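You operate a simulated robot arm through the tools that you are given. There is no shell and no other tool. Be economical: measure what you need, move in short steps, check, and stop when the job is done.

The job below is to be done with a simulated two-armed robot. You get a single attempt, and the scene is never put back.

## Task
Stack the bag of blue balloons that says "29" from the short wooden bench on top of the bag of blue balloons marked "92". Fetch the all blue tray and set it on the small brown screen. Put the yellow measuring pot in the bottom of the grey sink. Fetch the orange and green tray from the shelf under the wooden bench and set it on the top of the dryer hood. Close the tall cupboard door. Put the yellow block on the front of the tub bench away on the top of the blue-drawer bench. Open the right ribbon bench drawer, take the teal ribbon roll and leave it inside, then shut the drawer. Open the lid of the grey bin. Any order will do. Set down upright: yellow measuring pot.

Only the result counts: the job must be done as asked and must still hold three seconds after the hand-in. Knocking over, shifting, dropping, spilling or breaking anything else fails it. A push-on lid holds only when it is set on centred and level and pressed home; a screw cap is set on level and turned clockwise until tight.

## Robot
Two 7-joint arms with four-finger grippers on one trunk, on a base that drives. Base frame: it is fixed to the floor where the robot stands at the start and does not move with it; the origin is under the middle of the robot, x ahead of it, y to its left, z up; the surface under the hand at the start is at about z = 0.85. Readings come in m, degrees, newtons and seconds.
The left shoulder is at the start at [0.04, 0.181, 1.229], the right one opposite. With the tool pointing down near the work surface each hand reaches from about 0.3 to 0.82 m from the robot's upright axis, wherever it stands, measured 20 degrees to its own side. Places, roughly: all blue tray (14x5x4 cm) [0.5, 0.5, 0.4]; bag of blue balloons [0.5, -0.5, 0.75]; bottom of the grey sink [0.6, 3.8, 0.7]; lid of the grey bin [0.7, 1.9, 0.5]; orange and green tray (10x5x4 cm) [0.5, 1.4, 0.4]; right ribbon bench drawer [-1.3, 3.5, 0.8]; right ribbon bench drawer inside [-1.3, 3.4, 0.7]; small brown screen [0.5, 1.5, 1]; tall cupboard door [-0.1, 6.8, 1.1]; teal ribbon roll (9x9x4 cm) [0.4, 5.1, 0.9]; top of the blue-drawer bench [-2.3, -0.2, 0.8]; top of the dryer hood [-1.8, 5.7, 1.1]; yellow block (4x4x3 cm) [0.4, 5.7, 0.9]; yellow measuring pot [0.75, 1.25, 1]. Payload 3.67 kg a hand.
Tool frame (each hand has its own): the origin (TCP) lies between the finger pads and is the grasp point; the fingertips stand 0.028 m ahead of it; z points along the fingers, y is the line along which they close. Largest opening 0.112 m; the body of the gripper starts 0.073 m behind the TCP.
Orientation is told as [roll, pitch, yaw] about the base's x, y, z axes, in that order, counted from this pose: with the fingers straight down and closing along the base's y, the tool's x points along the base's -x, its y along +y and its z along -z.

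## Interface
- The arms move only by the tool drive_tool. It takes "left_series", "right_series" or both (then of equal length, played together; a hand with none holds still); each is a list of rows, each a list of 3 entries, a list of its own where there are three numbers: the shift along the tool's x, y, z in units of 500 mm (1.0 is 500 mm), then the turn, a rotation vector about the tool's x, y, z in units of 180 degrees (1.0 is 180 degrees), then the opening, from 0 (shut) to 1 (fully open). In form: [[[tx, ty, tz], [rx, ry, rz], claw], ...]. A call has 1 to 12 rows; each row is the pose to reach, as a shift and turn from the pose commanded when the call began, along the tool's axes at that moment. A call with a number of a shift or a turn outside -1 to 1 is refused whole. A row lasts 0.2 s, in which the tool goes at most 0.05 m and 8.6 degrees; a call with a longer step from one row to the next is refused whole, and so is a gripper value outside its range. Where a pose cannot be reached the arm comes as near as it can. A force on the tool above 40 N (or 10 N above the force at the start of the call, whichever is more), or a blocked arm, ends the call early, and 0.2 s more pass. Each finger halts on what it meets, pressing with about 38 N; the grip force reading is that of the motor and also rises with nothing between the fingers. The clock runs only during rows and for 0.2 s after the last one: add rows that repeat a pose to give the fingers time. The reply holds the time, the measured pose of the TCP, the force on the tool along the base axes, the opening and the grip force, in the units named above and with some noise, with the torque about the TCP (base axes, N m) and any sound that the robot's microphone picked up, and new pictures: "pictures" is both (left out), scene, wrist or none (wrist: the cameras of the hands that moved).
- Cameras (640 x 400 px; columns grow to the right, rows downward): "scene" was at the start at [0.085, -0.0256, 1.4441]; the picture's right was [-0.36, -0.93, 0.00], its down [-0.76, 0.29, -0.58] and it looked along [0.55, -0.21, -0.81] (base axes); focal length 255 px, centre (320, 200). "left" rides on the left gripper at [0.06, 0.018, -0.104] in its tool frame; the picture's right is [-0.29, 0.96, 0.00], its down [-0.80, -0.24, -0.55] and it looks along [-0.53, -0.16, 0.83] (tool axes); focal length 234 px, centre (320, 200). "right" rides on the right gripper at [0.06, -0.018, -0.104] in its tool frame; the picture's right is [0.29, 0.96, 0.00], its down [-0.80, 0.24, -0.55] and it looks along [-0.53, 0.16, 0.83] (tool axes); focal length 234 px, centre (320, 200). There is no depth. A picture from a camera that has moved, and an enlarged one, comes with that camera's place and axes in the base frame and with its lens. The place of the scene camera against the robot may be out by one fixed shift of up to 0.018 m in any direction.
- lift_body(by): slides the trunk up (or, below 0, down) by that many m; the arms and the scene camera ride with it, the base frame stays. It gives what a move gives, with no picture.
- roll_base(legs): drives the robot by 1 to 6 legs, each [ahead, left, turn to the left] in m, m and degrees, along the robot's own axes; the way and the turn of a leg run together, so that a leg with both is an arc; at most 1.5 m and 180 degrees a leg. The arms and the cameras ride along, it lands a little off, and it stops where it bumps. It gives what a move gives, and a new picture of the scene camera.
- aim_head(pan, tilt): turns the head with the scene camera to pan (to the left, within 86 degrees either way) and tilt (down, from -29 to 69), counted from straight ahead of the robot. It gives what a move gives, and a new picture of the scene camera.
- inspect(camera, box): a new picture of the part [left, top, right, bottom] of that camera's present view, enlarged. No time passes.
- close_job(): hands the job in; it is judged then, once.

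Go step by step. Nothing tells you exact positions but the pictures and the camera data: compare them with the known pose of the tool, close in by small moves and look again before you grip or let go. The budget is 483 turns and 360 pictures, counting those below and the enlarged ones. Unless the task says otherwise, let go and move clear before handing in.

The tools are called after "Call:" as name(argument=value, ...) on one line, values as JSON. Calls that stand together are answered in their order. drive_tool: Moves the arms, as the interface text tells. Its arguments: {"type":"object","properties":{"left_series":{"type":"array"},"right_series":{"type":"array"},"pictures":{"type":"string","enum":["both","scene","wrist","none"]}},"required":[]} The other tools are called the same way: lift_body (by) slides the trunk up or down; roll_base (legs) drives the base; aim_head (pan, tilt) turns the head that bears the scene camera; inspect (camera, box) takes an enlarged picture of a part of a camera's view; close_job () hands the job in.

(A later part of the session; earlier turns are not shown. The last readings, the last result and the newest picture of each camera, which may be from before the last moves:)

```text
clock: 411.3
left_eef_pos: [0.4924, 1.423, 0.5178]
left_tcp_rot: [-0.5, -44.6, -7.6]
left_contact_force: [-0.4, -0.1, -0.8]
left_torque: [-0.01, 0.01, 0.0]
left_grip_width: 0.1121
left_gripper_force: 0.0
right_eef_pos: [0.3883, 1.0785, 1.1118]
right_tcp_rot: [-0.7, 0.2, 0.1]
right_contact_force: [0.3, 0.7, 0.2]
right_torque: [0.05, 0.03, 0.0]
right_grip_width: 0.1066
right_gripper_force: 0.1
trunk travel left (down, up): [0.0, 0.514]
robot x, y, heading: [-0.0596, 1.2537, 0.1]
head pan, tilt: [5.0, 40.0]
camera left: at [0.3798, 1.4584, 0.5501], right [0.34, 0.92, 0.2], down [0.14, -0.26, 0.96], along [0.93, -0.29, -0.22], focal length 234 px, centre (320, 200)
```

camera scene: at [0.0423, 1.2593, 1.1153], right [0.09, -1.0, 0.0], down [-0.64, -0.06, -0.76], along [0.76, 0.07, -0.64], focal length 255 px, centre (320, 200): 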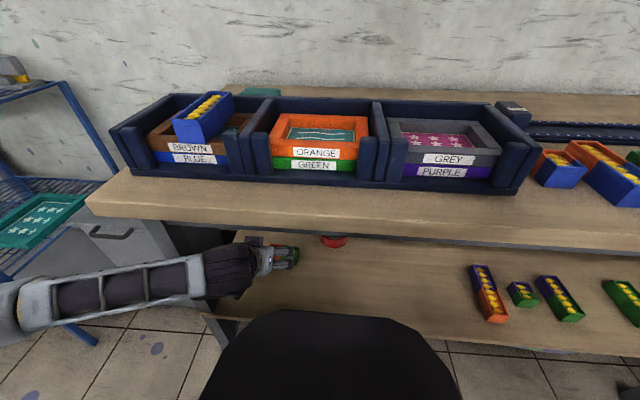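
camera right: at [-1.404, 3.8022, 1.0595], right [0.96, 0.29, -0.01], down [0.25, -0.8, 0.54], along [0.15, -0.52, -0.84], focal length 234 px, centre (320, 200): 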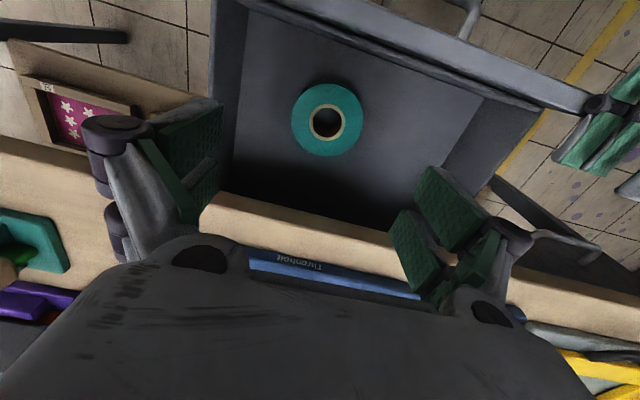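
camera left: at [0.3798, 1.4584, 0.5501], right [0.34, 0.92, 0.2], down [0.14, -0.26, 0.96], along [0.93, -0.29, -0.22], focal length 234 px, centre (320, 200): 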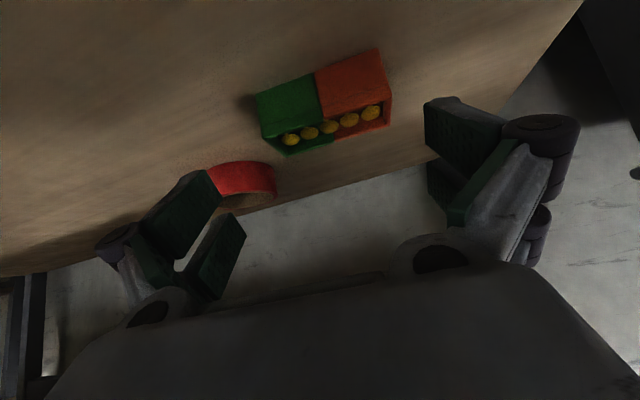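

Call:
drive_tool(left_series=[[[0.012, 0.024, 0.04], [0, 0, 0], 1], [[0.0226, 0.024, 0.09], [0, 0, 0], 1], [[0.0226, 0.024, 0.124], [0, 0, 0], 1]], pictures="wrist")

```text
clock: 412.1
left_eef_pos: [0.5251, 1.4292, 0.4686]
left_tcp_rot: [-0.5, -44.6, -7.7]
left_contact_force: [-0.6, -0.2, 0.2]
left_torque: [0.0, -0.01, 0.01]
left_grip_width: 0.1119
left_gripper_force: 0.0
right_eef_pos: [0.3864, 1.0782, 1.1126]
right_tcp_rot: [-0.7, 0.0, 0.4]
right_contact_force: [0.1, 0.7, 0.3]
right_torque: [0.0, 0.0, 0.0]
right_grip_width: 0.1065
right_gripper_force: 0.0
trunk travel left (down, up): [0.0, 0.514]
robot x, y, heading: [-0.06, 1.2514, 0.4]
head pan, tilt: [5.0, 40.0]
camera left: at [0.4126, 1.4647, 0.4998], right [0.34, 0.92, 0.2], down [0.14, -0.26, 0.96], along [0.93, -0.29, -0.22], focal length 234 px, centre (320, 200)
```

left: 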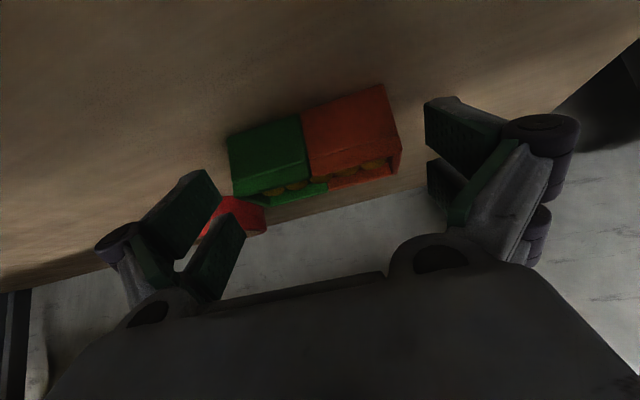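

Call:
drive_tool(left_series=[[[-0.01, 0.006, 0.035], [0, 0, 0], 1], [[-0.01, 0.006, 0.035], [0, 0, 0], 0.8], [[-0.01, 0.006, 0.035], [0, 0, 0], 0.6], [[-0.01, 0.006, 0.035], [0, 0, 0], 0.5], [[-0.01, 0.006, 0.035], [0, 0, 0], 0.5]], pictures="wrist")

```text
clock: 413.3
left_eef_pos: [0.5333, 1.4269, 0.469]
left_tcp_rot: [-0.6, -45.4, -7.8]
left_contact_force: [0.2, 4.2, 10.5]
left_torque: [0.33, -0.18, 0.08]
left_grip_width: 0.097
left_gripper_force: 38.0
right_eef_pos: [0.3742, 1.0776, 1.1175]
right_tcp_rot: [-0.6, -0.7, 0.5]
right_contact_force: [0.0, 0.3, 0.3]
right_torque: [0.0, 0.02, 0.02]
right_grip_width: 0.1065
right_gripper_force: 0.1
trunk travel left (down, up): [0.0, 0.514]
robot x, y, heading: [-0.0585, 1.2499, 0.6]
head pan, tilt: [5.0, 40.0]
camera left: at [0.4198, 1.4621, 0.4983], right [0.34, 0.92, 0.2], down [0.13, -0.25, 0.96], along [0.93, -0.3, -0.21], focal length 234 px, centre (320, 200)
```

left: 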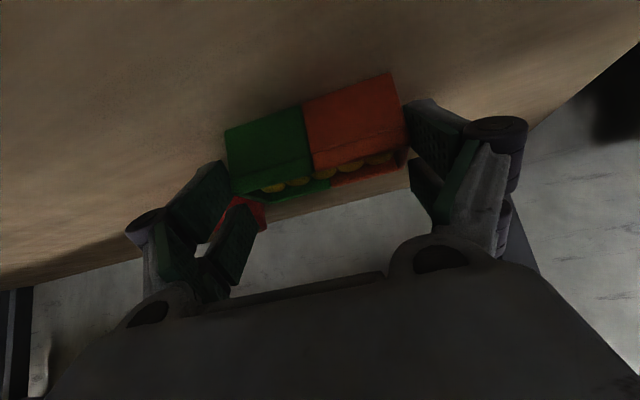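

Call:
drive_tool(left_series=[[[-0.03, 0, -0.03], [0, 0, 0], 0.5], [[-0.07, 0, -0.07], [0, 0, 0], 0.5], [[-0.11, 0, -0.11], [0, 0, 0], 0.5]], pictures="both")

```text
clock: 414.3
left_eef_pos: [0.5243, 1.4187, 0.5168]
left_tcp_rot: [-0.8, -42.5, -9.1]
left_contact_force: [0.6, 0.3, -0.6]
left_torque: [-0.03, 0.03, 0.01]
left_grip_width: 0.0971
left_gripper_force: 37.8
right_eef_pos: [0.3847, 1.0756, 1.1138]
right_tcp_rot: [-0.7, 0.0, 0.3]
right_contact_force: [0.8, 0.5, 0.5]
right_torque: [0.0, -0.04, 0.01]
right_grip_width: 0.1066
right_gripper_force: 0.0
trunk travel left (down, up): [0.0, 0.514]
robot x, y, heading: [-0.0593, 1.251, 0.2]
head pan, tilt: [5.0, 40.0]
stopped in row 3 (left hand): the arm was blocked; the commanded pose is now the measured one
camera scene: at [0.0367, 1.2573, 1.117], right [0.09, -1.0, 0.0], down [-0.64, -0.06, -0.77], along [0.76, 0.07, -0.64], focal length 255 px, centre (320, 200)
camera left: at [0.4136, 1.4556, 0.5526], right [0.37, 0.91, 0.19], down [0.17, -0.26, 0.95], along [0.91, -0.32, -0.25], focal length 234 px, centre (320, 200)
```

scene: 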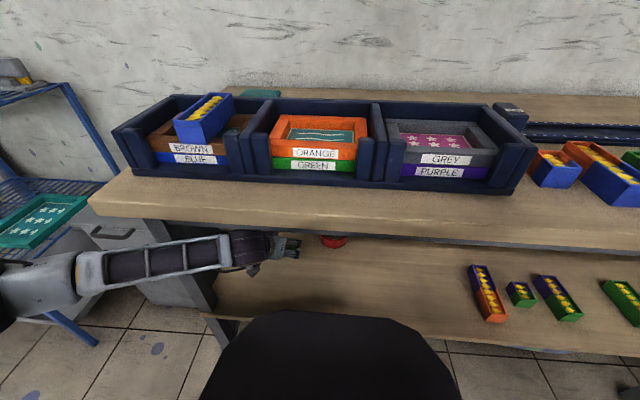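
left: 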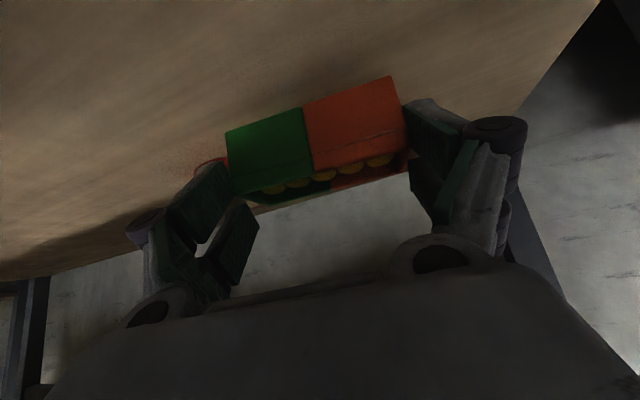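

Call:
roll_base(legs=[[-0.42, 0, 0]])

```text
clock: 416.9
left_eef_pos: [0.1121, 1.4201, 0.514]
left_tcp_rot: [-0.8, -42.4, -8.7]
left_contact_force: [-0.5, -0.1, -1.0]
left_torque: [0.0, -0.02, -0.02]
left_grip_width: 0.097
left_gripper_force: 37.7
right_eef_pos: [-0.0285, 1.077, 1.112]
right_tcp_rot: [-0.7, 0.1, 0.3]
right_contact_force: [0.4, 0.1, 0.3]
right_torque: [0.02, -0.04, 0.01]
right_grip_width: 0.1063
right_gripper_force: 0.1
trunk travel left (down, up): [0.0, 0.514]
robot x, y, heading: [-0.4759, 1.2507, -0.0]
head pan, tilt: [5.0, 40.0]
camera scene: at [-0.3758, 1.2572, 1.1156], right [0.09, -1.0, 0.0], down [-0.64, -0.06, -0.77], along [0.76, 0.07, -0.64], focal length 255 px, centre (320, 200)
```

scene: 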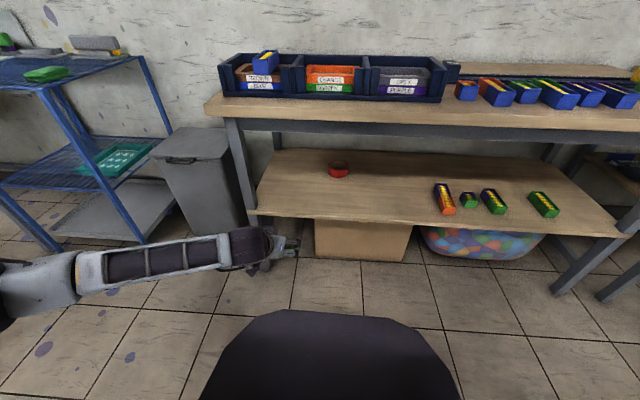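

Call:
inspect(camera="scene", box=[120, 110, 280, 250])

```text
2.86 times, centred on (200, 180) of scene
camera zoom: at [-0.3758, 1.2572, 1.1156], right [0.09, -1.0, 0.0], down [-0.64, -0.06, -0.77], along [0.76, 0.07, -0.64], focal length 728 px, centre (663, 257)
```

zoom: 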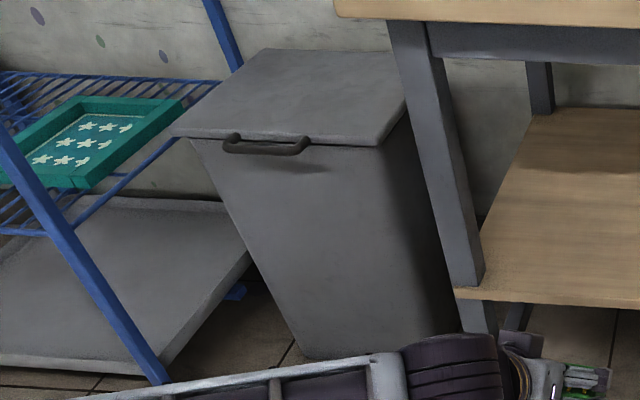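

Call:
drive_tool(left_series=[[[-0.042, 0, -0.084], [0, 0, 0], 0.5], [[-0.084, 0, -0.168], [0, 0, 0], 0.5], [[-0.126, 0, -0.252], [0, 0, 0], 0.5], [[-0.168, 0, -0.336], [0, 0, 0], 0.5], [[-0.21, 0, -0.42], [0, 0, 0], 0.5], [[-0.252, 0, -0.503], [0, 0, 0], 0.5], [[-0.294, 0, -0.587], [0, 0, 0], 0.5], [[-0.336, 0, -0.67], [0, 0, 0], 0.5], [[-0.378, 0, -0.754], [0, 0, 0], 0.5], [[-0.42, 0, -0.838], [0, 0, 0], 0.5], [[-0.461, 0, -0.92], [0, 0, 0], 0.5]], right_series=[[[0, 0, 0], [0, 0, 0.046], 1], [[0, 0, 0], [0, 0, 0.092], 1], [[0, 0, 0], [0, 0, 0.138], 1], [[0, 0, 0], [0, 0, 0.184], 1], [[0, 0, 0], [0, 0, 0.23], 1], [[0, 0, 0], [0, 0, 0.276], 1], [[0, 0, 0], [0, 0, 0.322], 1], [[0, 0, 0], [0, 0, 0.368], 1], [[0, 0, 0], [0, 0, 0.414], 1], [[0, 0, 0], [0, 0, 0.46], 1], [[0, 0, 0], [0, 0, 0.5], 1]], pictures="none")

```text
clock: 419.3
left_eef_pos: [-0.0258, 1.4477, 1.0092]
left_tcp_rot: [-0.8, -42.4, -8.8]
left_contact_force: [-0.1, 0.2, 0.1]
left_torque: [0.0, 0.01, -0.02]
left_grip_width: 0.0968
left_gripper_force: 37.9
right_eef_pos: [-0.0276, 1.0763, 1.1121]
right_tcp_rot: [-0.1, -0.6, -89.9]
right_contact_force: [-0.3, -0.5, -0.2]
right_torque: [0.05, -0.01, 0.0]
right_grip_width: 0.1119
right_gripper_force: 0.1
trunk travel left (down, up): [0.0, 0.514]
robot x, y, heading: [-0.4765, 1.25, 0.2]
head pan, tilt: [5.0, 40.0]
```

Call:
roll_base(legs=[[0.3, 0, 0], [0, 0.9, 0]])

Call:
aim_head(pan=-15, tilt=45)

```text
clock: 425.9
left_eef_pos: [0.2842, 2.3373, 1.0093]
left_tcp_rot: [-0.7, -42.4, -9.6]
left_contact_force: [0.9, 0.0, -0.5]
left_torque: [0.0, 0.0, 0.01]
left_grip_width: 0.0969
left_gripper_force: 38.2
right_eef_pos: [0.2787, 1.9658, 1.1131]
right_tcp_rot: [-0.2, -0.8, -90.7]
right_contact_force: [-0.5, -0.2, 0.6]
right_torque: [-0.02, -0.02, 0.01]
right_grip_width: 0.112
right_gripper_force: 0.0
trunk travel left (down, up): [0.0, 0.514]
robot x, y, heading: [-0.169, 2.1405, -0.9]
head pan, tilt: [5.0, 40.0]
camera scene: at [-0.0673, 2.1516, 1.1155], right [0.07, -1.0, 0.0], down [-0.64, -0.05, -0.77], along [0.76, 0.06, -0.64], focal length 255 px, centre (320, 200)
```

scene: 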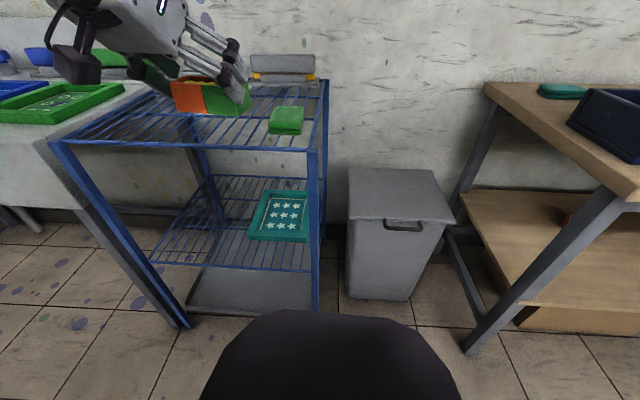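

```text
clock: 426.7
left_eef_pos: [0.2862, 2.3358, 1.0111]
left_tcp_rot: [-0.8, -42.4, -9.7]
left_contact_force: [-0.7, -0.4, -0.2]
left_torque: [-0.02, 0.0, 0.0]
left_grip_width: 0.0968
left_gripper_force: 37.6
right_eef_pos: [0.2784, 1.9651, 1.1118]
right_tcp_rot: [-0.2, -0.6, -90.7]
right_contact_force: [-1.0, 0.2, -0.4]
right_torque: [0.01, 0.05, -0.02]
right_grip_width: 0.1121
right_gripper_force: 0.0
trunk travel left (down, up): [0.0, 0.514]
robot x, y, heading: [-0.1678, 2.147, -0.7]
head pan, tilt: [-15.0, 45.0]
camera scene: at [-0.0738, 2.1229, 1.1083], right [-0.27, -0.96, 0.0], down [-0.68, 0.19, -0.71], along [0.68, -0.19, -0.71], focal length 255 px, centre (320, 200)
```

scene: 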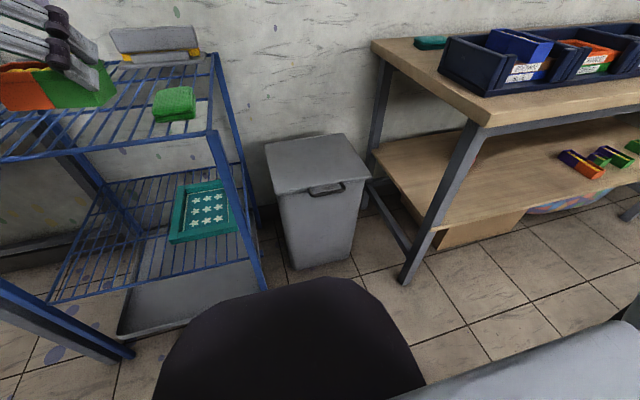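

Call:
drive_tool(right_series=[[[-0.007, 0.048, 0.075], [0, 0, 0], 1], [[-0.014, 0.096, 0.15], [0, 0, 0], 0.8], [[-0.021, 0.144, 0.225], [0, 0, 0], 0.6], [[-0.028, 0.192, 0.3], [0, 0, 0], 0.5], [[-0.035, 0.24, 0.375], [0, 0, 0], 0.5], [[-0.042, 0.288, 0.45], [0, 0, 0], 0.5], [[-0.049, 0.336, 0.525], [0, 0, 0], 0.5], [[-0.056, 0.384, 0.6], [0, 0, 0], 0.5], [[-0.06, 0.43, 0.67], [0, 0, 0], 0.5]], pictures="wrist")

```text
clock: 428.7
left_eef_pos: [0.2873, 2.3351, 1.0085]
left_tcp_rot: [-0.8, -42.3, -9.7]
left_contact_force: [0.7, -0.3, -0.3]
left_torque: [0.02, 0.02, -0.04]
left_grip_width: 0.0968
left_gripper_force: 38.2
right_eef_pos: [0.4922, 1.9267, 0.7757]
right_tcp_rot: [-0.2, -0.7, -90.7]
right_contact_force: [-0.5, -0.3, -0.1]
right_torque: [-0.01, 0.02, 0.0]
right_grip_width: 0.0561
right_gripper_force: 0.2
trunk travel left (down, up): [0.0, 0.514]
robot x, y, heading: [-0.1681, 2.1409, -0.7]
head pan, tilt: [-15.0, 45.0]
camera right: at [0.476, 1.9879, 0.8788], right [0.96, 0.28, -0.01], down [0.23, -0.79, 0.56], along [0.15, -0.54, -0.83], focal length 234 px, centre (320, 200)
```

right: 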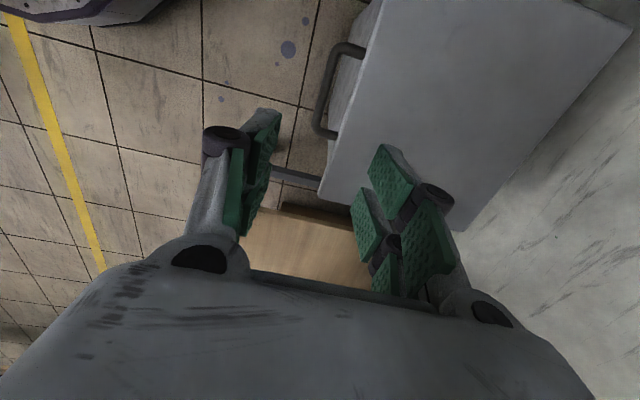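

Call:
drive_tool(right_series=[[[0.024, 0.006, 0.06], [0, 0, 0], 0.31], [[0.024, 0.006, 0.15], [0, 0, 0], 0.31], [[0.024, 0.006, 0.24], [0, 0, 0], 0.31], [[0.024, 0.006, 0.32], [0, 0, 0], 0.31]], pictures="wrist")

```text
clock: 429.7
left_eef_pos: [0.2863, 2.3365, 1.0096]
left_tcp_rot: [-0.7, -42.4, -9.8]
left_contact_force: [0.6, 0.9, -0.6]
left_torque: [0.0, 0.02, -0.01]
left_grip_width: 0.0967
left_gripper_force: 38.2
right_eef_pos: [0.4672, 1.9192, 0.6286]
right_tcp_rot: [-0.1, -0.6, -90.6]
right_contact_force: [0.2, 0.2, -0.1]
right_torque: [0.01, 0.0, 0.03]
right_grip_width: 0.0346
right_gripper_force: 0.1
right hand out of reach, approached as far as the arm can: row 1, 2, 3, 4
trunk travel left (down, up): [0.0, 0.514]
robot x, y, heading: [-0.1691, 2.1438, -0.8]
head pan, tilt: [-15.0, 45.0]
camera right: at [0.4523, 1.9811, 0.731], right [0.96, 0.28, 0.0], down [0.23, -0.79, 0.56], along [0.15, -0.54, -0.83], focal length 234 px, centre (320, 200)
```

right: 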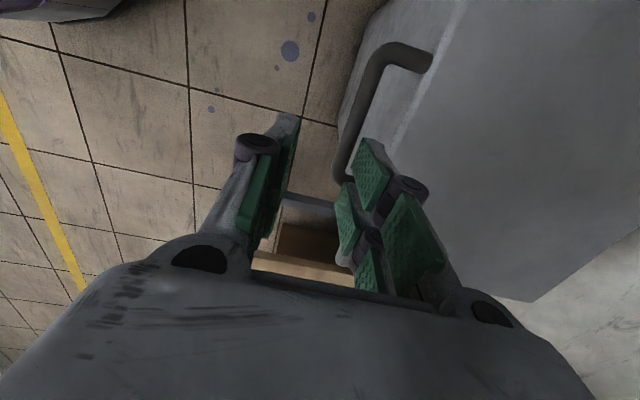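

Call:
roll_base(legs=[[0.05, 0.01, 0.8]])

Call:
inspect(camera="right", box=[0, 0, 640, 400])

```text
clock: 430.6
left_eef_pos: [0.333, 2.3514, 1.0086]
left_tcp_rot: [-0.8, -42.3, -8.9]
left_contact_force: [0.6, -0.7, -1.2]
left_torque: [-0.02, 0.04, 0.02]
left_grip_width: 0.0968
left_gripper_force: 37.7
right_eef_pos: [0.5223, 1.9398, 0.6284]
right_tcp_rot: [-0.2, -0.6, -89.9]
right_contact_force: [0.1, 0.3, 0.1]
right_torque: [-0.02, 0.04, 0.0]
right_grip_width: 0.0349
right_gripper_force: 0.1
trunk travel left (down, up): [0.0, 0.514]
robot x, y, heading: [-0.1165, 2.1522, -0.1]
head pan, tilt: [-15.0, 45.0]
camera scene: at [-0.0222, 2.1343, 1.108], right [-0.26, -0.97, 0.0], down [-0.68, 0.18, -0.71], along [0.68, -0.18, -0.71], focal length 255 px, centre (320, 200)
```

scene: 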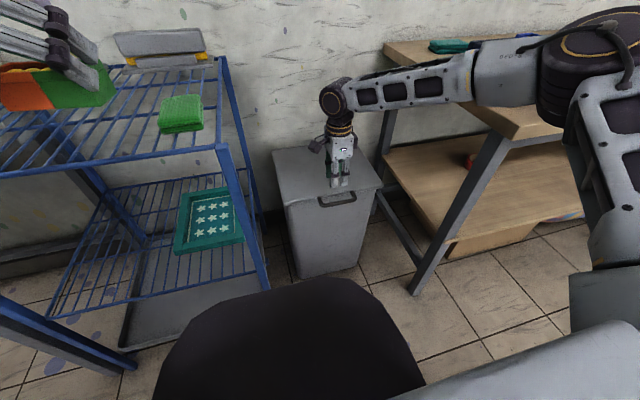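

```text
1.00 times, centred on (320, 200) of right (not enlarged: the box is as wide or as high as the picture)
camera zoom: at [0.505, 1.9997, 0.7302], right [0.96, 0.29, -0.01], down [0.24, -0.79, 0.56], along [0.16, -0.54, -0.83], focal length 234 px, centre (320, 200)
```

zoom: 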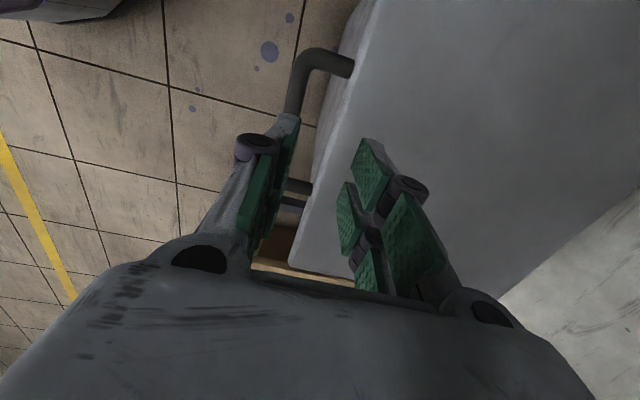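

Call:
drive_tool(right_series=[[[0, -0.05, 0], [0, 0, 0], 0.31], [[0, -0.05, 0.05], [0, 0, 0], 0.31]], pictures="wrist")

```text
clock: 431.2
left_eef_pos: [0.334, 2.3529, 1.0093]
left_tcp_rot: [-0.7, -42.3, -8.9]
left_contact_force: [0.0, 0.1, -1.0]
left_torque: [0.03, 0.04, 0.01]
left_grip_width: 0.0967
left_gripper_force: 37.7
right_eef_pos: [0.4963, 1.9377, 0.6026]
right_tcp_rot: [-0.1, -0.5, -90.0]
right_contact_force: [-0.3, -0.6, 0.3]
right_torque: [0.02, -0.02, -0.05]
right_grip_width: 0.0349
right_gripper_force: 0.0
trunk travel left (down, up): [0.0, 0.514]
robot x, y, heading: [-0.1197, 2.1553, -0.1]
head pan, tilt: [-15.0, 45.0]
camera right: at [0.4797, 1.9982, 0.7056], right [0.96, 0.29, 0.0], down [0.24, -0.79, 0.56], along [0.16, -0.54, -0.83], focal length 234 px, centre (320, 200)
```

right: 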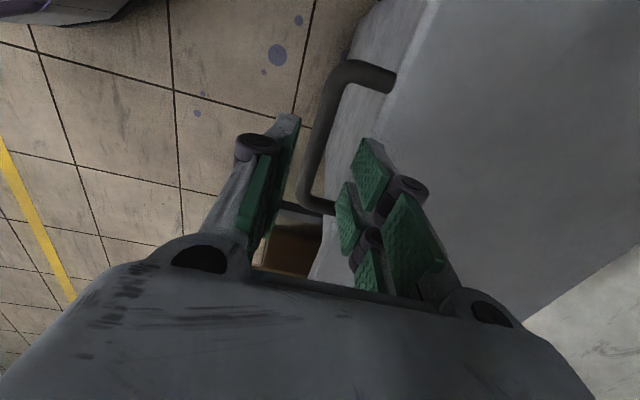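

Call:
drive_tool(right_series=[[[0, -0.003, 0.06], [0, 0, 0], 0.31], [[0, -0.003, 0.105], [0, 0, 0], 0.31], [[0, -0.003, 0.105], [0, 0, 0], 0.1], [[0, -0.003, 0.105], [0, 0, 0], 0], [[0, -0.003, 0.105], [0, 0, 0], 0]], pictures="wrist")

```text
clock: 432.3
left_eef_pos: [0.3336, 2.3513, 1.009]
left_tcp_rot: [-0.7, -42.3, -8.8]
left_contact_force: [0.3, -0.7, 0.8]
left_torque: [0.01, -0.02, -0.01]
left_grip_width: 0.0972
left_gripper_force: 38.1
right_eef_pos: [0.4939, 1.9314, 0.5618]
right_tcp_rot: [1.2, -0.5, -90.0]
right_contact_force: [6.9, 0.6, -0.9]
right_torque: [-0.15, -0.07, -0.06]
right_grip_width: 0.0139
right_gripper_force: 38.3
right hand out of reach, approached as far as the arm can: row 2, 3, 4, 5
trunk travel left (down, up): [0.0, 0.514]
robot x, y, heading: [-0.1188, 2.1583, -0.4]
head pan, tilt: [-15.0, 45.0]
stopped in row 5 (right hand): the force on the tool passed its limit at 46 N (the readings are from after the stop); the commanded pose is now the measured one
camera right: at [0.4749, 1.9916, 0.6642], right [0.96, 0.29, 0.02], down [0.23, -0.79, 0.56], along [0.18, -0.54, -0.82], focal length 234 px, centre (320, 200)
```

right: 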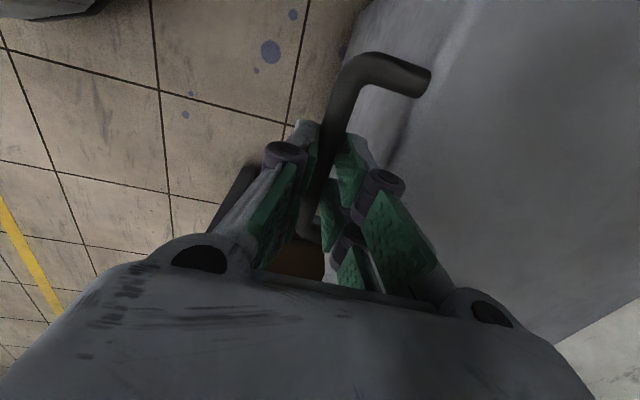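

Call:
drive_tool(right_series=[[[0, 0, 0], [0, 0, 0], 0.2], [[0, 0, 0], [0, 0, 0], 0.35], [[0, 0, -0.08], [0, 0, 0], 0.35], [[0, 0, -0.17], [0, 0, 0], 0.35], [[0, -0.06, -0.23], [0, 0, -0.045], 0.3], [[0, -0.14, -0.25], [0, 0, -0.09], 0.2], [[0, -0.22, -0.25], [0, 0, -0.135], 0.1], [[0, -0.3, -0.25], [0, 0, -0.18], 0], [[0, -0.38, -0.25], [0, 0, -0.225], 0], [[0, -0.4, -0.25], [0, 0, -0.27], 0], [[0, -0.4, -0.25], [0, 0, -0.315], 0], [[0, -0.4, -0.25], [0, 0, -0.36], 0]], pictures="none")

Call:
drive_tool(right_series=[[[0, 0, 0], [0, 0, -0.045], 0], [[0, 0, 0], [0, 0, -0.09], 0], [[0, 0, 0], [0, 0, -0.14], 0]], pictures="none")

```text
clock: 434.9
left_eef_pos: [0.3336, 2.3525, 1.0091]
left_tcp_rot: [-0.6, -42.3, -8.8]
left_contact_force: [-0.2, -0.4, -0.7]
left_torque: [-0.03, 0.0, -0.04]
left_grip_width: 0.0968
left_gripper_force: 38.3
right_eef_pos: [0.2899, 1.9321, 0.6829]
right_tcp_rot: [0.0, -1.1, -25.0]
right_contact_force: [0.3, 0.5, 0.1]
right_torque: [0.05, 0.01, 0.0]
right_grip_width: 0.0002
right_gripper_force: 35.5
trunk travel left (down, up): [0.0, 0.514]
robot x, y, heading: [-0.1174, 2.1562, -0.0]
head pan, tilt: [-15.0, 45.0]
```

```text
refused: row 3 steps farther than a row can; nothing moved
```

Call:
drive_tool(right_series=[[[0, 0, 0], [0, 0, -0.046], 0], [[0, 0, 0], [0, 0, -0.092], 0], [[0, 0, 0], [0, 0, -0.138], 0]], pictures="none")

Call:
drive_tool(right_series=[[[-0.02, 0, 0.03], [0, -0.045, 0], 0], [[-0.04, 0, 0.06], [0, -0.09, 0], 0], [[-0.07, 0, 0.09], [0, -0.135, 0], 0], [[-0.1, 0, 0.12], [0, -0.18, 0], 0], [[-0.13, 0, 0.15], [0, -0.225, 0], 0], [[-0.16, 0, 0.19], [0, -0.27, 0], 0], [[-0.19, 0, 0.23], [0, -0.315, 0], 0], [[-0.22, 0, 0.27], [0, -0.36, 0], 0], [[-0.25, 0, 0.31], [0, -0.405, 0], 0], [[-0.27, 0, 0.34], [0, -0.43, 0], 0]], pictures="both")

```text
clock: 435.7
left_eef_pos: [0.3335, 2.3529, 1.0101]
left_tcp_rot: [-0.6, -42.4, -8.8]
left_contact_force: [-0.8, -0.4, -0.3]
left_torque: [0.02, 0.0, 0.01]
left_grip_width: 0.0966
left_gripper_force: 38.1
right_eef_pos: [0.2908, 1.9311, 0.682]
right_tcp_rot: [-0.3, -1.0, -0.1]
right_contact_force: [-0.2, -0.4, -0.7]
right_torque: [0.0, -0.02, 0.0]
right_grip_width: 0.0
right_gripper_force: 36.2
trunk travel left (down, up): [0.0, 0.514]
robot x, y, heading: [-0.1182, 2.1548, 0.3]
head pan, tilt: [-15.0, 45.0]
```

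```text
clock: 437.9
left_eef_pos: [0.3331, 2.3529, 1.0081]
left_tcp_rot: [-0.6, -42.3, -8.7]
left_contact_force: [0.6, 0.8, -0.5]
left_torque: [0.03, 0.0, -0.02]
left_grip_width: 0.0967
left_gripper_force: 37.9
right_eef_pos: [0.4314, 1.8978, 0.5723]
right_tcp_rot: [-1.8, -78.4, 1.5]
right_contact_force: [-0.2, 0.1, 0.2]
right_torque: [-0.01, -0.02, 0.02]
right_grip_width: 0.0
right_gripper_force: 36.0
right hand out of reach, approached as far as the arm can: row 9, 10
trunk travel left (down, up): [0.0, 0.514]
robot x, y, heading: [-0.1205, 2.1562, 0.0]
head pan, tilt: [-15.0, 45.0]
camera scene: at [-0.0232, 2.1342, 1.1082], right [-0.26, -0.97, 0.0], down [-0.68, 0.18, -0.71], along [0.68, -0.18, -0.71], focal length 255 px, centre (320, 200)
camera right: at [0.3172, 1.8801, 0.5335], right [-0.05, 0.96, -0.29], down [-0.38, 0.25, 0.89], along [0.92, 0.16, 0.35], focal length 234 px, centre (320, 200)
```

scene: 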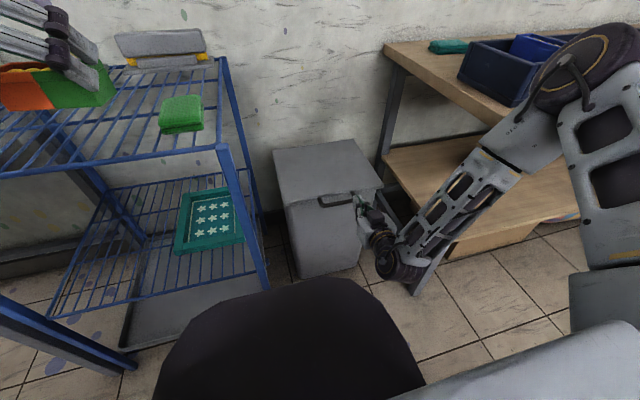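
right: 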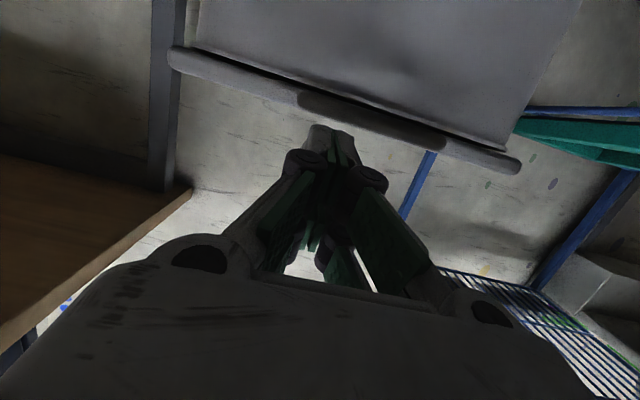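

Call:
roll_base(legs=[[-0.13, 0, 0]])

Call:
drive_tool(right_series=[[[0.03, 0.03, 0.03], [0, 0, 0], 0], [[0.06, 0.06, 0.06], [0, 0, 0], 0], [[0.09, 0.07, 0.1], [0, 0, 0], 0], [[0.11, 0.07, 0.16], [0, 0, 0], 0]], pictures="wrist")

```text
clock: 439.2
left_eef_pos: [0.1996, 2.3534, 1.0091]
left_tcp_rot: [-0.7, -42.4, -9.0]
left_contact_force: [-0.2, -0.2, -1.5]
left_torque: [-0.03, -0.01, 0.01]
left_grip_width: 0.0968
left_gripper_force: 38.0
right_eef_pos: [0.2963, 1.8968, 0.5726]
right_tcp_rot: [-2.1, -78.4, 1.7]
right_contact_force: [-0.4, -0.5, -0.2]
right_torque: [-0.05, 0.02, 0.02]
right_grip_width: 0.0
right_gripper_force: 35.7
trunk travel left (down, up): [0.0, 0.514]
robot x, y, heading: [-0.2479, 2.153, 0.2]
head pan, tilt: [-15.0, 45.0]
camera scene: at [-0.1578, 2.1339, 1.1084], right [-0.26, -0.97, 0.0], down [-0.68, 0.18, -0.71], along [0.68, -0.18, -0.71], focal length 255 px, centre (320, 200)
```

scene: 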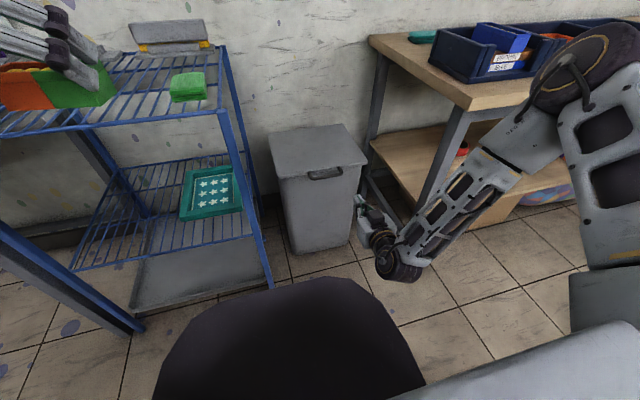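

```text
clock: 440.2
left_eef_pos: [0.2004, 2.3523, 1.0081]
left_tcp_rot: [-0.7, -42.3, -8.9]
left_contact_force: [-0.5, 0.1, -1.0]
left_torque: [-0.02, 0.01, -0.03]
left_grip_width: 0.0971
left_gripper_force: 37.6
right_eef_pos: [0.3512, 1.8963, 0.5771]
right_tcp_rot: [-1.9, -78.2, 1.6]
right_contact_force: [-1.0, -0.8, -0.3]
right_torque: [0.0, -0.01, 0.03]
right_grip_width: 0.0
right_gripper_force: 35.8
right hand out of reach, approached as far as the arm can: row 1, 2, 3, 4
trunk travel left (down, up): [0.0, 0.514]
robot x, y, heading: [-0.2509, 2.1529, 0.1]
head pan, tilt: [-15.0, 45.0]
camera right: at [0.2385, 1.8784, 0.5378], right [-0.05, 0.96, -0.29], down [-0.38, 0.25, 0.89], along [0.92, 0.16, 0.35], focal length 234 px, centre (320, 200)
```

right: 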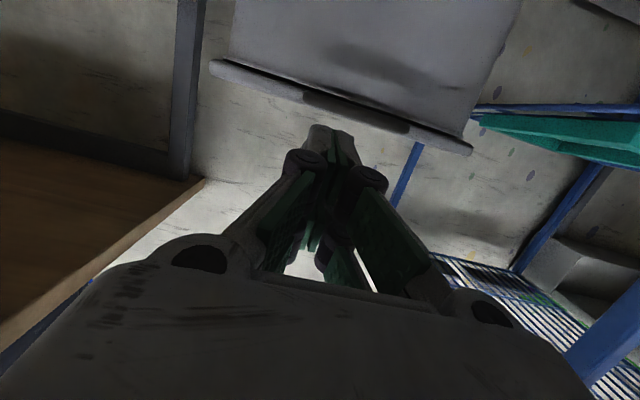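

The lid needs both hands to push it past vertical, so I'll deliver the tray first. I raise the trunk and restore the right tool to vertical.

Call:
lift_body(by=0.35)

Call:
drive_tool(right_series=[[[-0.02, 0, -0.03], [0, 0.043, 0], 0], [[-0.04, 0, -0.06], [0, 0.086, 0], 0], [[-0.07, 0, -0.1], [0, 0.13, 0], 0], [[-0.1, 0, -0.14], [0, 0.173, 0], 0], [[-0.13, 0, -0.18], [0, 0.216, 0], 0], [[-0.16, 0, -0.22], [0, 0.26, 0], 0], [[-0.2, 0, -0.25], [0, 0.303, 0], 0], [[-0.24, 0, -0.28], [0, 0.346, 0], 0], [[-0.28, 0, -0.3], [0, 0.39, 0], 0], [[-0.32, 0, -0.3], [0, 0.434, 0], 0]], pictures="none")

Call:
roll_base(legs=[[0, 1.4, 0], [0, 0.9, 0]])

```text
clock: 443.6
left_eef_pos: [0.2011, 2.3521, 1.3562]
left_tcp_rot: [-0.7, -42.2, -8.9]
left_contact_force: [-0.8, -0.3, -1.1]
left_torque: [-0.02, 0.0, 0.0]
left_grip_width: 0.0969
left_gripper_force: 37.9
right_eef_pos: [0.3515, 1.897, 0.9237]
right_tcp_rot: [-2.0, -78.2, 1.8]
right_contact_force: [-0.3, 0.4, 0.6]
right_torque: [0.0, 0.0, 0.03]
right_grip_width: 0.0001
right_gripper_force: 35.5
trunk travel left (down, up): [-0.35, 0.164]
robot x, y, heading: [-0.2518, 2.1565, 0.0]
head pan, tilt: [-15.0, 45.0]
```

```text
clock: 445.8
left_eef_pos: [0.2013, 2.3517, 1.3568]
left_tcp_rot: [-0.7, -42.3, -8.9]
left_contact_force: [1.3, -0.7, -1.8]
left_torque: [-0.01, 0.02, 0.0]
left_grip_width: 0.0966
left_gripper_force: 38.0
right_eef_pos: [0.2395, 1.898, 1.1107]
right_tcp_rot: [-0.4, 0.0, -0.3]
right_contact_force: [-0.1, -0.7, 0.2]
right_torque: [0.01, 0.0, 0.01]
right_grip_width: 0.0
right_gripper_force: 35.7
trunk travel left (down, up): [-0.35, 0.164]
robot x, y, heading: [-0.2496, 2.1539, -0.3]
head pan, tilt: [-15.0, 45.0]
```

```text
clock: 457.6
left_eef_pos: [0.2131, 4.6703, 1.3572]
left_tcp_rot: [-0.7, -42.5, -8.8]
left_contact_force: [1.1, 0.9, -0.4]
left_torque: [-0.02, 0.03, 0.02]
left_grip_width: 0.0967
left_gripper_force: 38.4
right_eef_pos: [0.252, 4.2162, 1.1104]
right_tcp_rot: [-0.4, -0.2, -0.2]
right_contact_force: [0.5, 0.2, -0.5]
right_torque: [-0.01, 0.02, -0.03]
right_grip_width: 0.0001
right_gripper_force: 35.7
trunk travel left (down, up): [-0.35, 0.164]
robot x, y, heading: [-0.2375, 4.4685, 0.1]
head pan, tilt: [-15.0, 45.0]
camera scene: at [-0.1433, 4.4516, 1.4565], right [-0.26, -0.97, 0.0], down [-0.68, 0.18, -0.71], along [0.68, -0.18, -0.71], focal length 255 px, centre (320, 200)
```

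scene: 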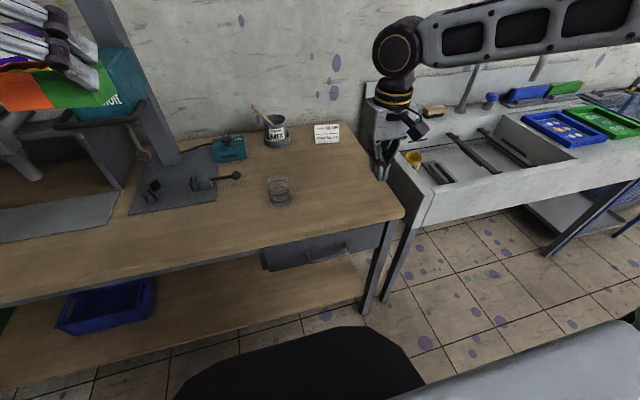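

Call:
roll_base(legs=[[0, -0.22, 0], [0, 0, 90], [0, 0.7, 0]])

Call:
aim_head(pan=20, tilt=25)

```text
clock: 467.1
left_eef_pos: [-1.1476, 4.6825, 1.3587]
left_tcp_rot: [-0.7, -42.4, 82.4]
left_contact_force: [0.6, 1.1, 0.1]
left_torque: [0.0, -0.01, -0.01]
left_grip_width: 0.0967
left_gripper_force: 37.6
right_eef_pos: [-0.6944, 4.7309, 1.1102]
right_tcp_rot: [-0.4, -0.2, 91.1]
right_contact_force: [-0.3, -0.4, 0.3]
right_torque: [-0.02, 0.03, 0.01]
right_grip_width: 0.0
right_gripper_force: 35.5
trunk travel left (down, up): [-0.35, 0.164]
robot x, y, heading: [-0.9387, 4.2337, 91.5]
head pan, tilt: [-15.0, 45.0]
camera scene: at [-0.9233, 4.3345, 1.4565], right [0.97, -0.23, 0.0], down [-0.17, -0.69, -0.71], along [0.17, 0.69, -0.71], focal length 255 px, centre (320, 200)
```

scene: 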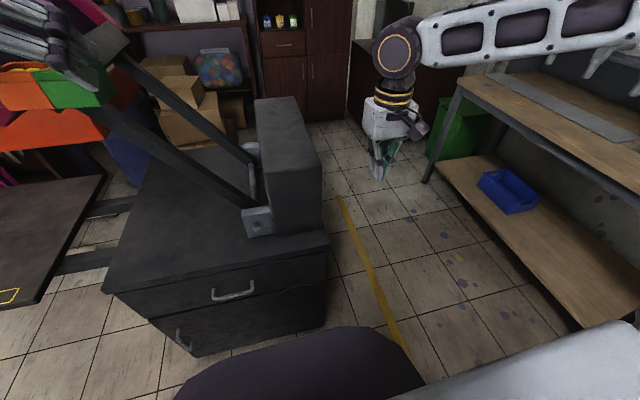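

```text
clock: 468.1
left_eef_pos: [-1.1473, 4.6809, 1.3578]
left_tcp_rot: [-0.7, -42.5, 82.5]
left_contact_force: [-0.3, 0.8, 0.0]
left_torque: [-0.02, 0.02, 0.01]
left_grip_width: 0.0968
left_gripper_force: 38.1
right_eef_pos: [-0.6942, 4.731, 1.1102]
right_tcp_rot: [-0.4, -0.3, 91.0]
right_contact_force: [0.0, 0.0, -0.1]
right_torque: [-0.03, 0.01, -0.02]
right_grip_width: 0.0
right_gripper_force: 35.5
trunk travel left (down, up): [-0.35, 0.164]
robot x, y, heading: [-0.9421, 4.2335, 91.5]
head pan, tilt: [20.0, 25.0]
camera scene: at [-0.9759, 4.3412, 1.4871], right [0.93, 0.37, 0.0], down [0.15, -0.39, -0.91], along [-0.33, 0.84, -0.42], focal length 255 px, centre (320, 200)
```

scene: 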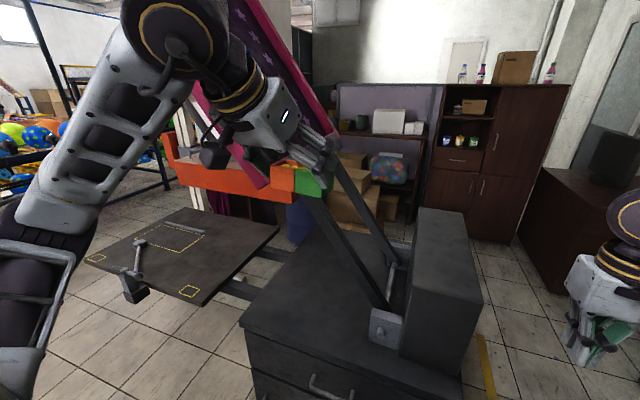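

The hood is the orange heater box held by struts behind the black cabinet, best reached from the east aisle. I'll go round there.

Call:
roll_base(legs=[[0, -0.6, 0], [1.5, 0, 0], [0.1, 0, 90]])

Call:
aim_head(pan=0, tilt=30)

```text
clock: 483.1
left_eef_pos: [-0.8873, 5.59, 1.3573]
left_tcp_rot: [-0.7, -42.5, 173.5]
left_contact_force: [-0.4, 0.2, -1.0]
left_torque: [-0.02, 0.02, 0.02]
left_grip_width: 0.0967
left_gripper_force: 38.4
right_eef_pos: [-0.9442, 6.042, 1.1108]
right_tcp_rot: [-0.3, -0.2, -177.9]
right_contact_force: [0.5, -0.7, 0.5]
right_torque: [0.01, 0.05, -0.02]
right_grip_width: 0.0
right_gripper_force: 35.7
trunk travel left (down, up): [-0.35, 0.164]
robot x, y, heading: [-0.4394, 5.8027, -177.5]
head pan, tilt: [20.0, 25.0]
camera scene: at [-0.5524, 5.7711, 1.4871], right [-0.38, 0.92, 0.0], down [0.39, 0.16, -0.91], along [-0.84, -0.35, -0.42], focal length 255 px, centre (320, 200)
```

scene: 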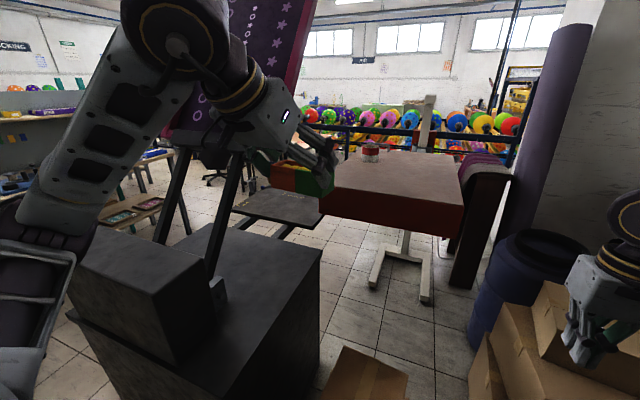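

```text
clock: 483.9
left_eef_pos: [-0.888, 5.589, 1.3571]
left_tcp_rot: [-0.7, -42.4, 173.6]
left_contact_force: [-0.4, -0.3, -0.6]
left_torque: [0.01, -0.02, 0.0]
left_grip_width: 0.0967
left_gripper_force: 38.3
right_eef_pos: [-0.943, 6.0423, 1.1111]
right_tcp_rot: [-0.3, -0.3, -177.8]
right_contact_force: [-0.3, -0.5, -0.5]
right_torque: [-0.02, 0.01, 0.0]
right_grip_width: 0.0
right_gripper_force: 35.7
trunk travel left (down, up): [-0.35, 0.164]
robot x, y, heading: [-0.4448, 5.805, -177.5]
head pan, tilt: [0.0, 30.0]
camera scene: at [-0.5576, 5.8023, 1.4792], right [-0.04, 1.0, 0.0], down [0.5, 0.02, -0.87], along [-0.87, -0.04, -0.5], focal length 255 px, centre (320, 200)
```

scene: 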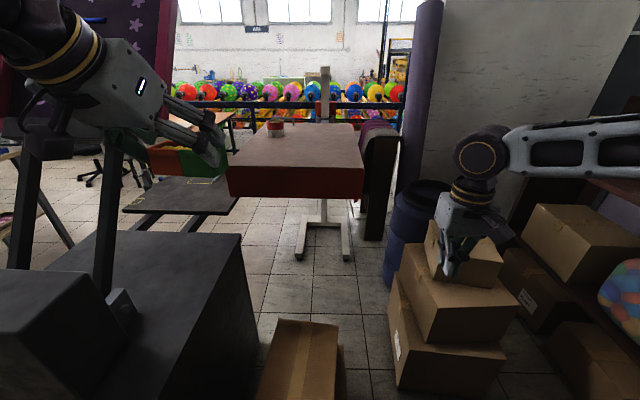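

Call:
drive_tool(right_series=[[[0.06, 0, -0.06], [0, 0, 0], 0], [[0.12, 0, -0.12], [0, 0, 0], 0], [[0.18, 0, -0.18], [0, 0, 0], 0], [[0.24, 0, -0.24], [0, 0, 0], 0]], pictures="none")

Call:
roll_base(legs=[[0.22, 0, -2.3]])

Call:
inspect(camera="scene", box=[180, 80, 420, 230])

```text
clock: 484.9
left_eef_pos: [-0.8836, 5.5896, 1.358]
left_tcp_rot: [-0.7, -42.6, 173.5]
left_contact_force: [0.5, 0.1, -1.0]
left_torque: [-0.02, 0.03, -0.05]
left_grip_width: 0.0968
left_gripper_force: 38.3
right_eef_pos: [-0.8201, 6.045, 1.2311]
right_tcp_rot: [-0.4, -0.2, -178.0]
right_contact_force: [1.0, 0.5, -0.3]
right_torque: [0.01, 0.05, -0.02]
right_grip_width: 0.0001
right_gripper_force: 36.6
trunk travel left (down, up): [-0.35, 0.164]
robot x, y, heading: [-0.4429, 5.809, -177.6]
head pan, tilt: [0.0, 30.0]
```

```text
clock: 486.0
left_eef_pos: [-0.941, 5.5922, 1.3582]
left_tcp_rot: [-0.7, -42.5, 172.8]
left_contact_force: [-0.9, -0.9, -0.6]
left_torque: [-0.01, -0.01, 0.01]
left_grip_width: 0.0966
left_gripper_force: 38.3
right_eef_pos: [-0.871, 6.047, 1.231]
right_tcp_rot: [-0.4, -0.3, -178.3]
right_contact_force: [-0.6, 0.4, -0.7]
right_torque: [-0.01, -0.05, 0.02]
right_grip_width: 0.0002
right_gripper_force: 35.9
trunk travel left (down, up): [-0.35, 0.164]
robot x, y, heading: [-0.4928, 5.8078, -178.0]
head pan, tilt: [0.0, 30.0]
stopped in leg 1: the robot was blocked; the commanded pose is now the measured one
camera scene: at [-0.6083, 5.8017, 1.4792], right [-0.03, 1.0, 0.0], down [0.5, 0.02, -0.87], along [-0.87, -0.03, -0.5], focal length 255 px, centre (320, 200)
```

scene: 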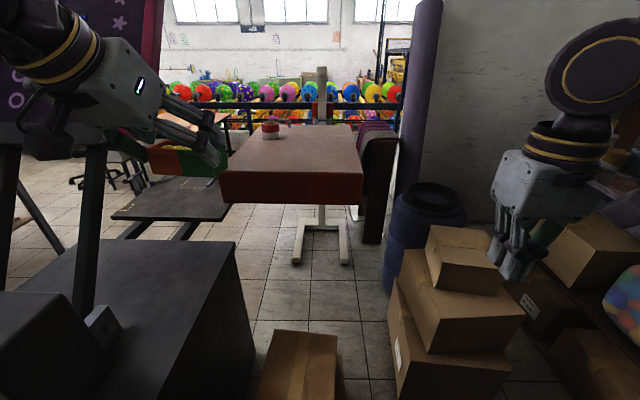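

```text
2.67 times, centred on (300, 155) of scene
camera zoom: at [-0.6083, 5.8017, 1.4792], right [-0.03, 1.0, 0.0], down [0.5, 0.02, -0.87], along [-0.87, -0.03, -0.5], focal length 680 px, centre (373, 320)
```

zoom: 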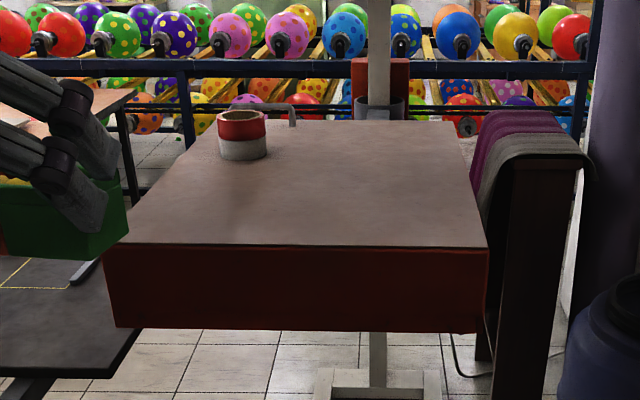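

Call:
roll_base(legs=[[-0.22, 0, 0], [0, 0, 178], [0, -1.5, 0], [0, -0.2, 0]])

```text
clock: 504.3
left_eef_pos: [0.204, 4.3167, 1.3574]
left_tcp_rot: [-0.7, -42.4, -7.7]
left_contact_force: [0.4, -0.9, -0.6]
left_torque: [0.02, -0.03, -0.01]
left_grip_width: 0.0966
left_gripper_force: 38.3
right_eef_pos: [0.1306, 3.8617, 1.2307]
right_tcp_rot: [-0.5, -0.1, 1.0]
right_contact_force: [0.5, -0.7, 0.7]
right_torque: [-0.03, -0.01, 0.01]
right_grip_width: 0.0
right_gripper_force: 35.6
trunk travel left (down, up): [-0.35, 0.164]
robot x, y, heading: [-0.2428, 4.1067, 1.4]
head pan, tilt: [0.0, 30.0]
camera scene: at [-0.1369, 4.1112, 1.4791], right [0.02, -1.0, 0.0], down [-0.5, -0.01, -0.87], along [0.87, 0.02, -0.5], focal length 255 px, centre (320, 200)
```

scene: 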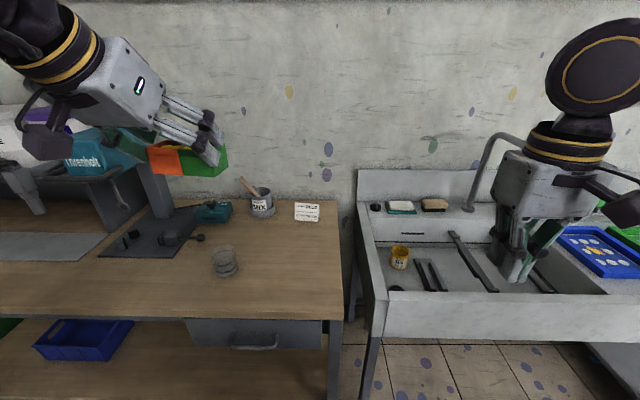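

Call:
roll_base(legs=[[-1.3, 0, -1.4], [-1.15, 0, 0]])

Call:
aim_head(pan=60, tilt=25)

```text
clock: 516.7
left_eef_pos: [-2.2429, 4.2895, 1.358]
left_tcp_rot: [-0.6, -42.6, -10.3]
left_contact_force: [0.3, -0.7, -0.6]
left_torque: [0.05, 0.02, 0.01]
left_grip_width: 0.0968
left_gripper_force: 37.8
right_eef_pos: [-2.3378, 3.8402, 1.2316]
right_tcp_rot: [-0.5, -0.2, -1.5]
right_contact_force: [-0.3, 0.6, -0.5]
right_torque: [0.0, 0.0, -0.01]
right_grip_width: 0.0
right_gripper_force: 35.2
trunk travel left (down, up): [-0.35, 0.164]
robot x, y, heading: [-2.7014, 4.1002, -1.4]
head pan, tilt: [0.0, 30.0]
camera scene: at [-2.5923, 4.0999, 1.4791], right [-0.02, -1.0, 0.0], down [-0.5, 0.01, -0.87], along [0.87, -0.02, -0.5], focal length 255 px, centre (320, 200)
```

scene: 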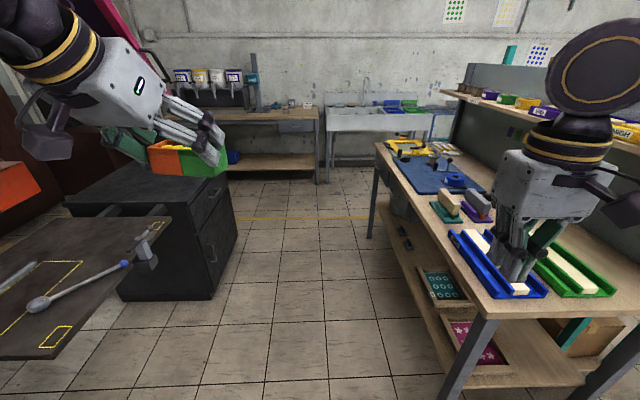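

```text
clock: 518.0
left_eef_pos: [-2.2446, 4.2895, 1.3589]
left_tcp_rot: [-0.7, -42.4, -10.2]
left_contact_force: [0.2, 0.3, -0.5]
left_torque: [0.0, 0.02, -0.01]
left_grip_width: 0.0967
left_gripper_force: 38.2
right_eef_pos: [-2.3373, 3.839, 1.2314]
right_tcp_rot: [-0.5, -0.2, -1.5]
right_contact_force: [0.0, 0.0, -0.7]
right_torque: [0.0, -0.06, -0.05]
right_grip_width: 0.0001
right_gripper_force: 35.7
trunk travel left (down, up): [-0.35, 0.164]
robot x, y, heading: [-2.7007, 4.0981, -0.9]
head pan, tilt: [60.0, 25.0]
camera scene: at [-2.6352, 4.1806, 1.4871], right [0.85, -0.52, 0.0], down [-0.22, -0.36, -0.91], along [0.47, 0.77, -0.42], focal length 255 px, centre (320, 200)
```

scene: 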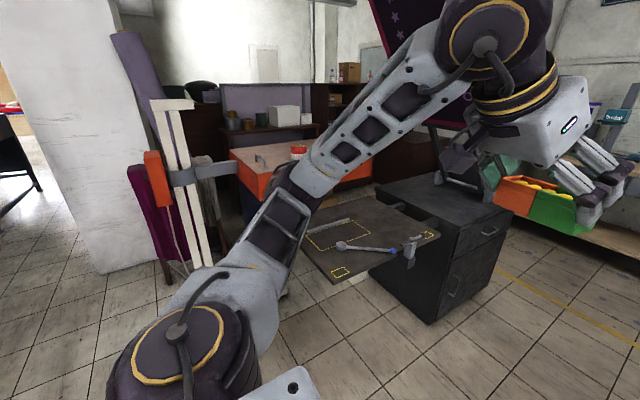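

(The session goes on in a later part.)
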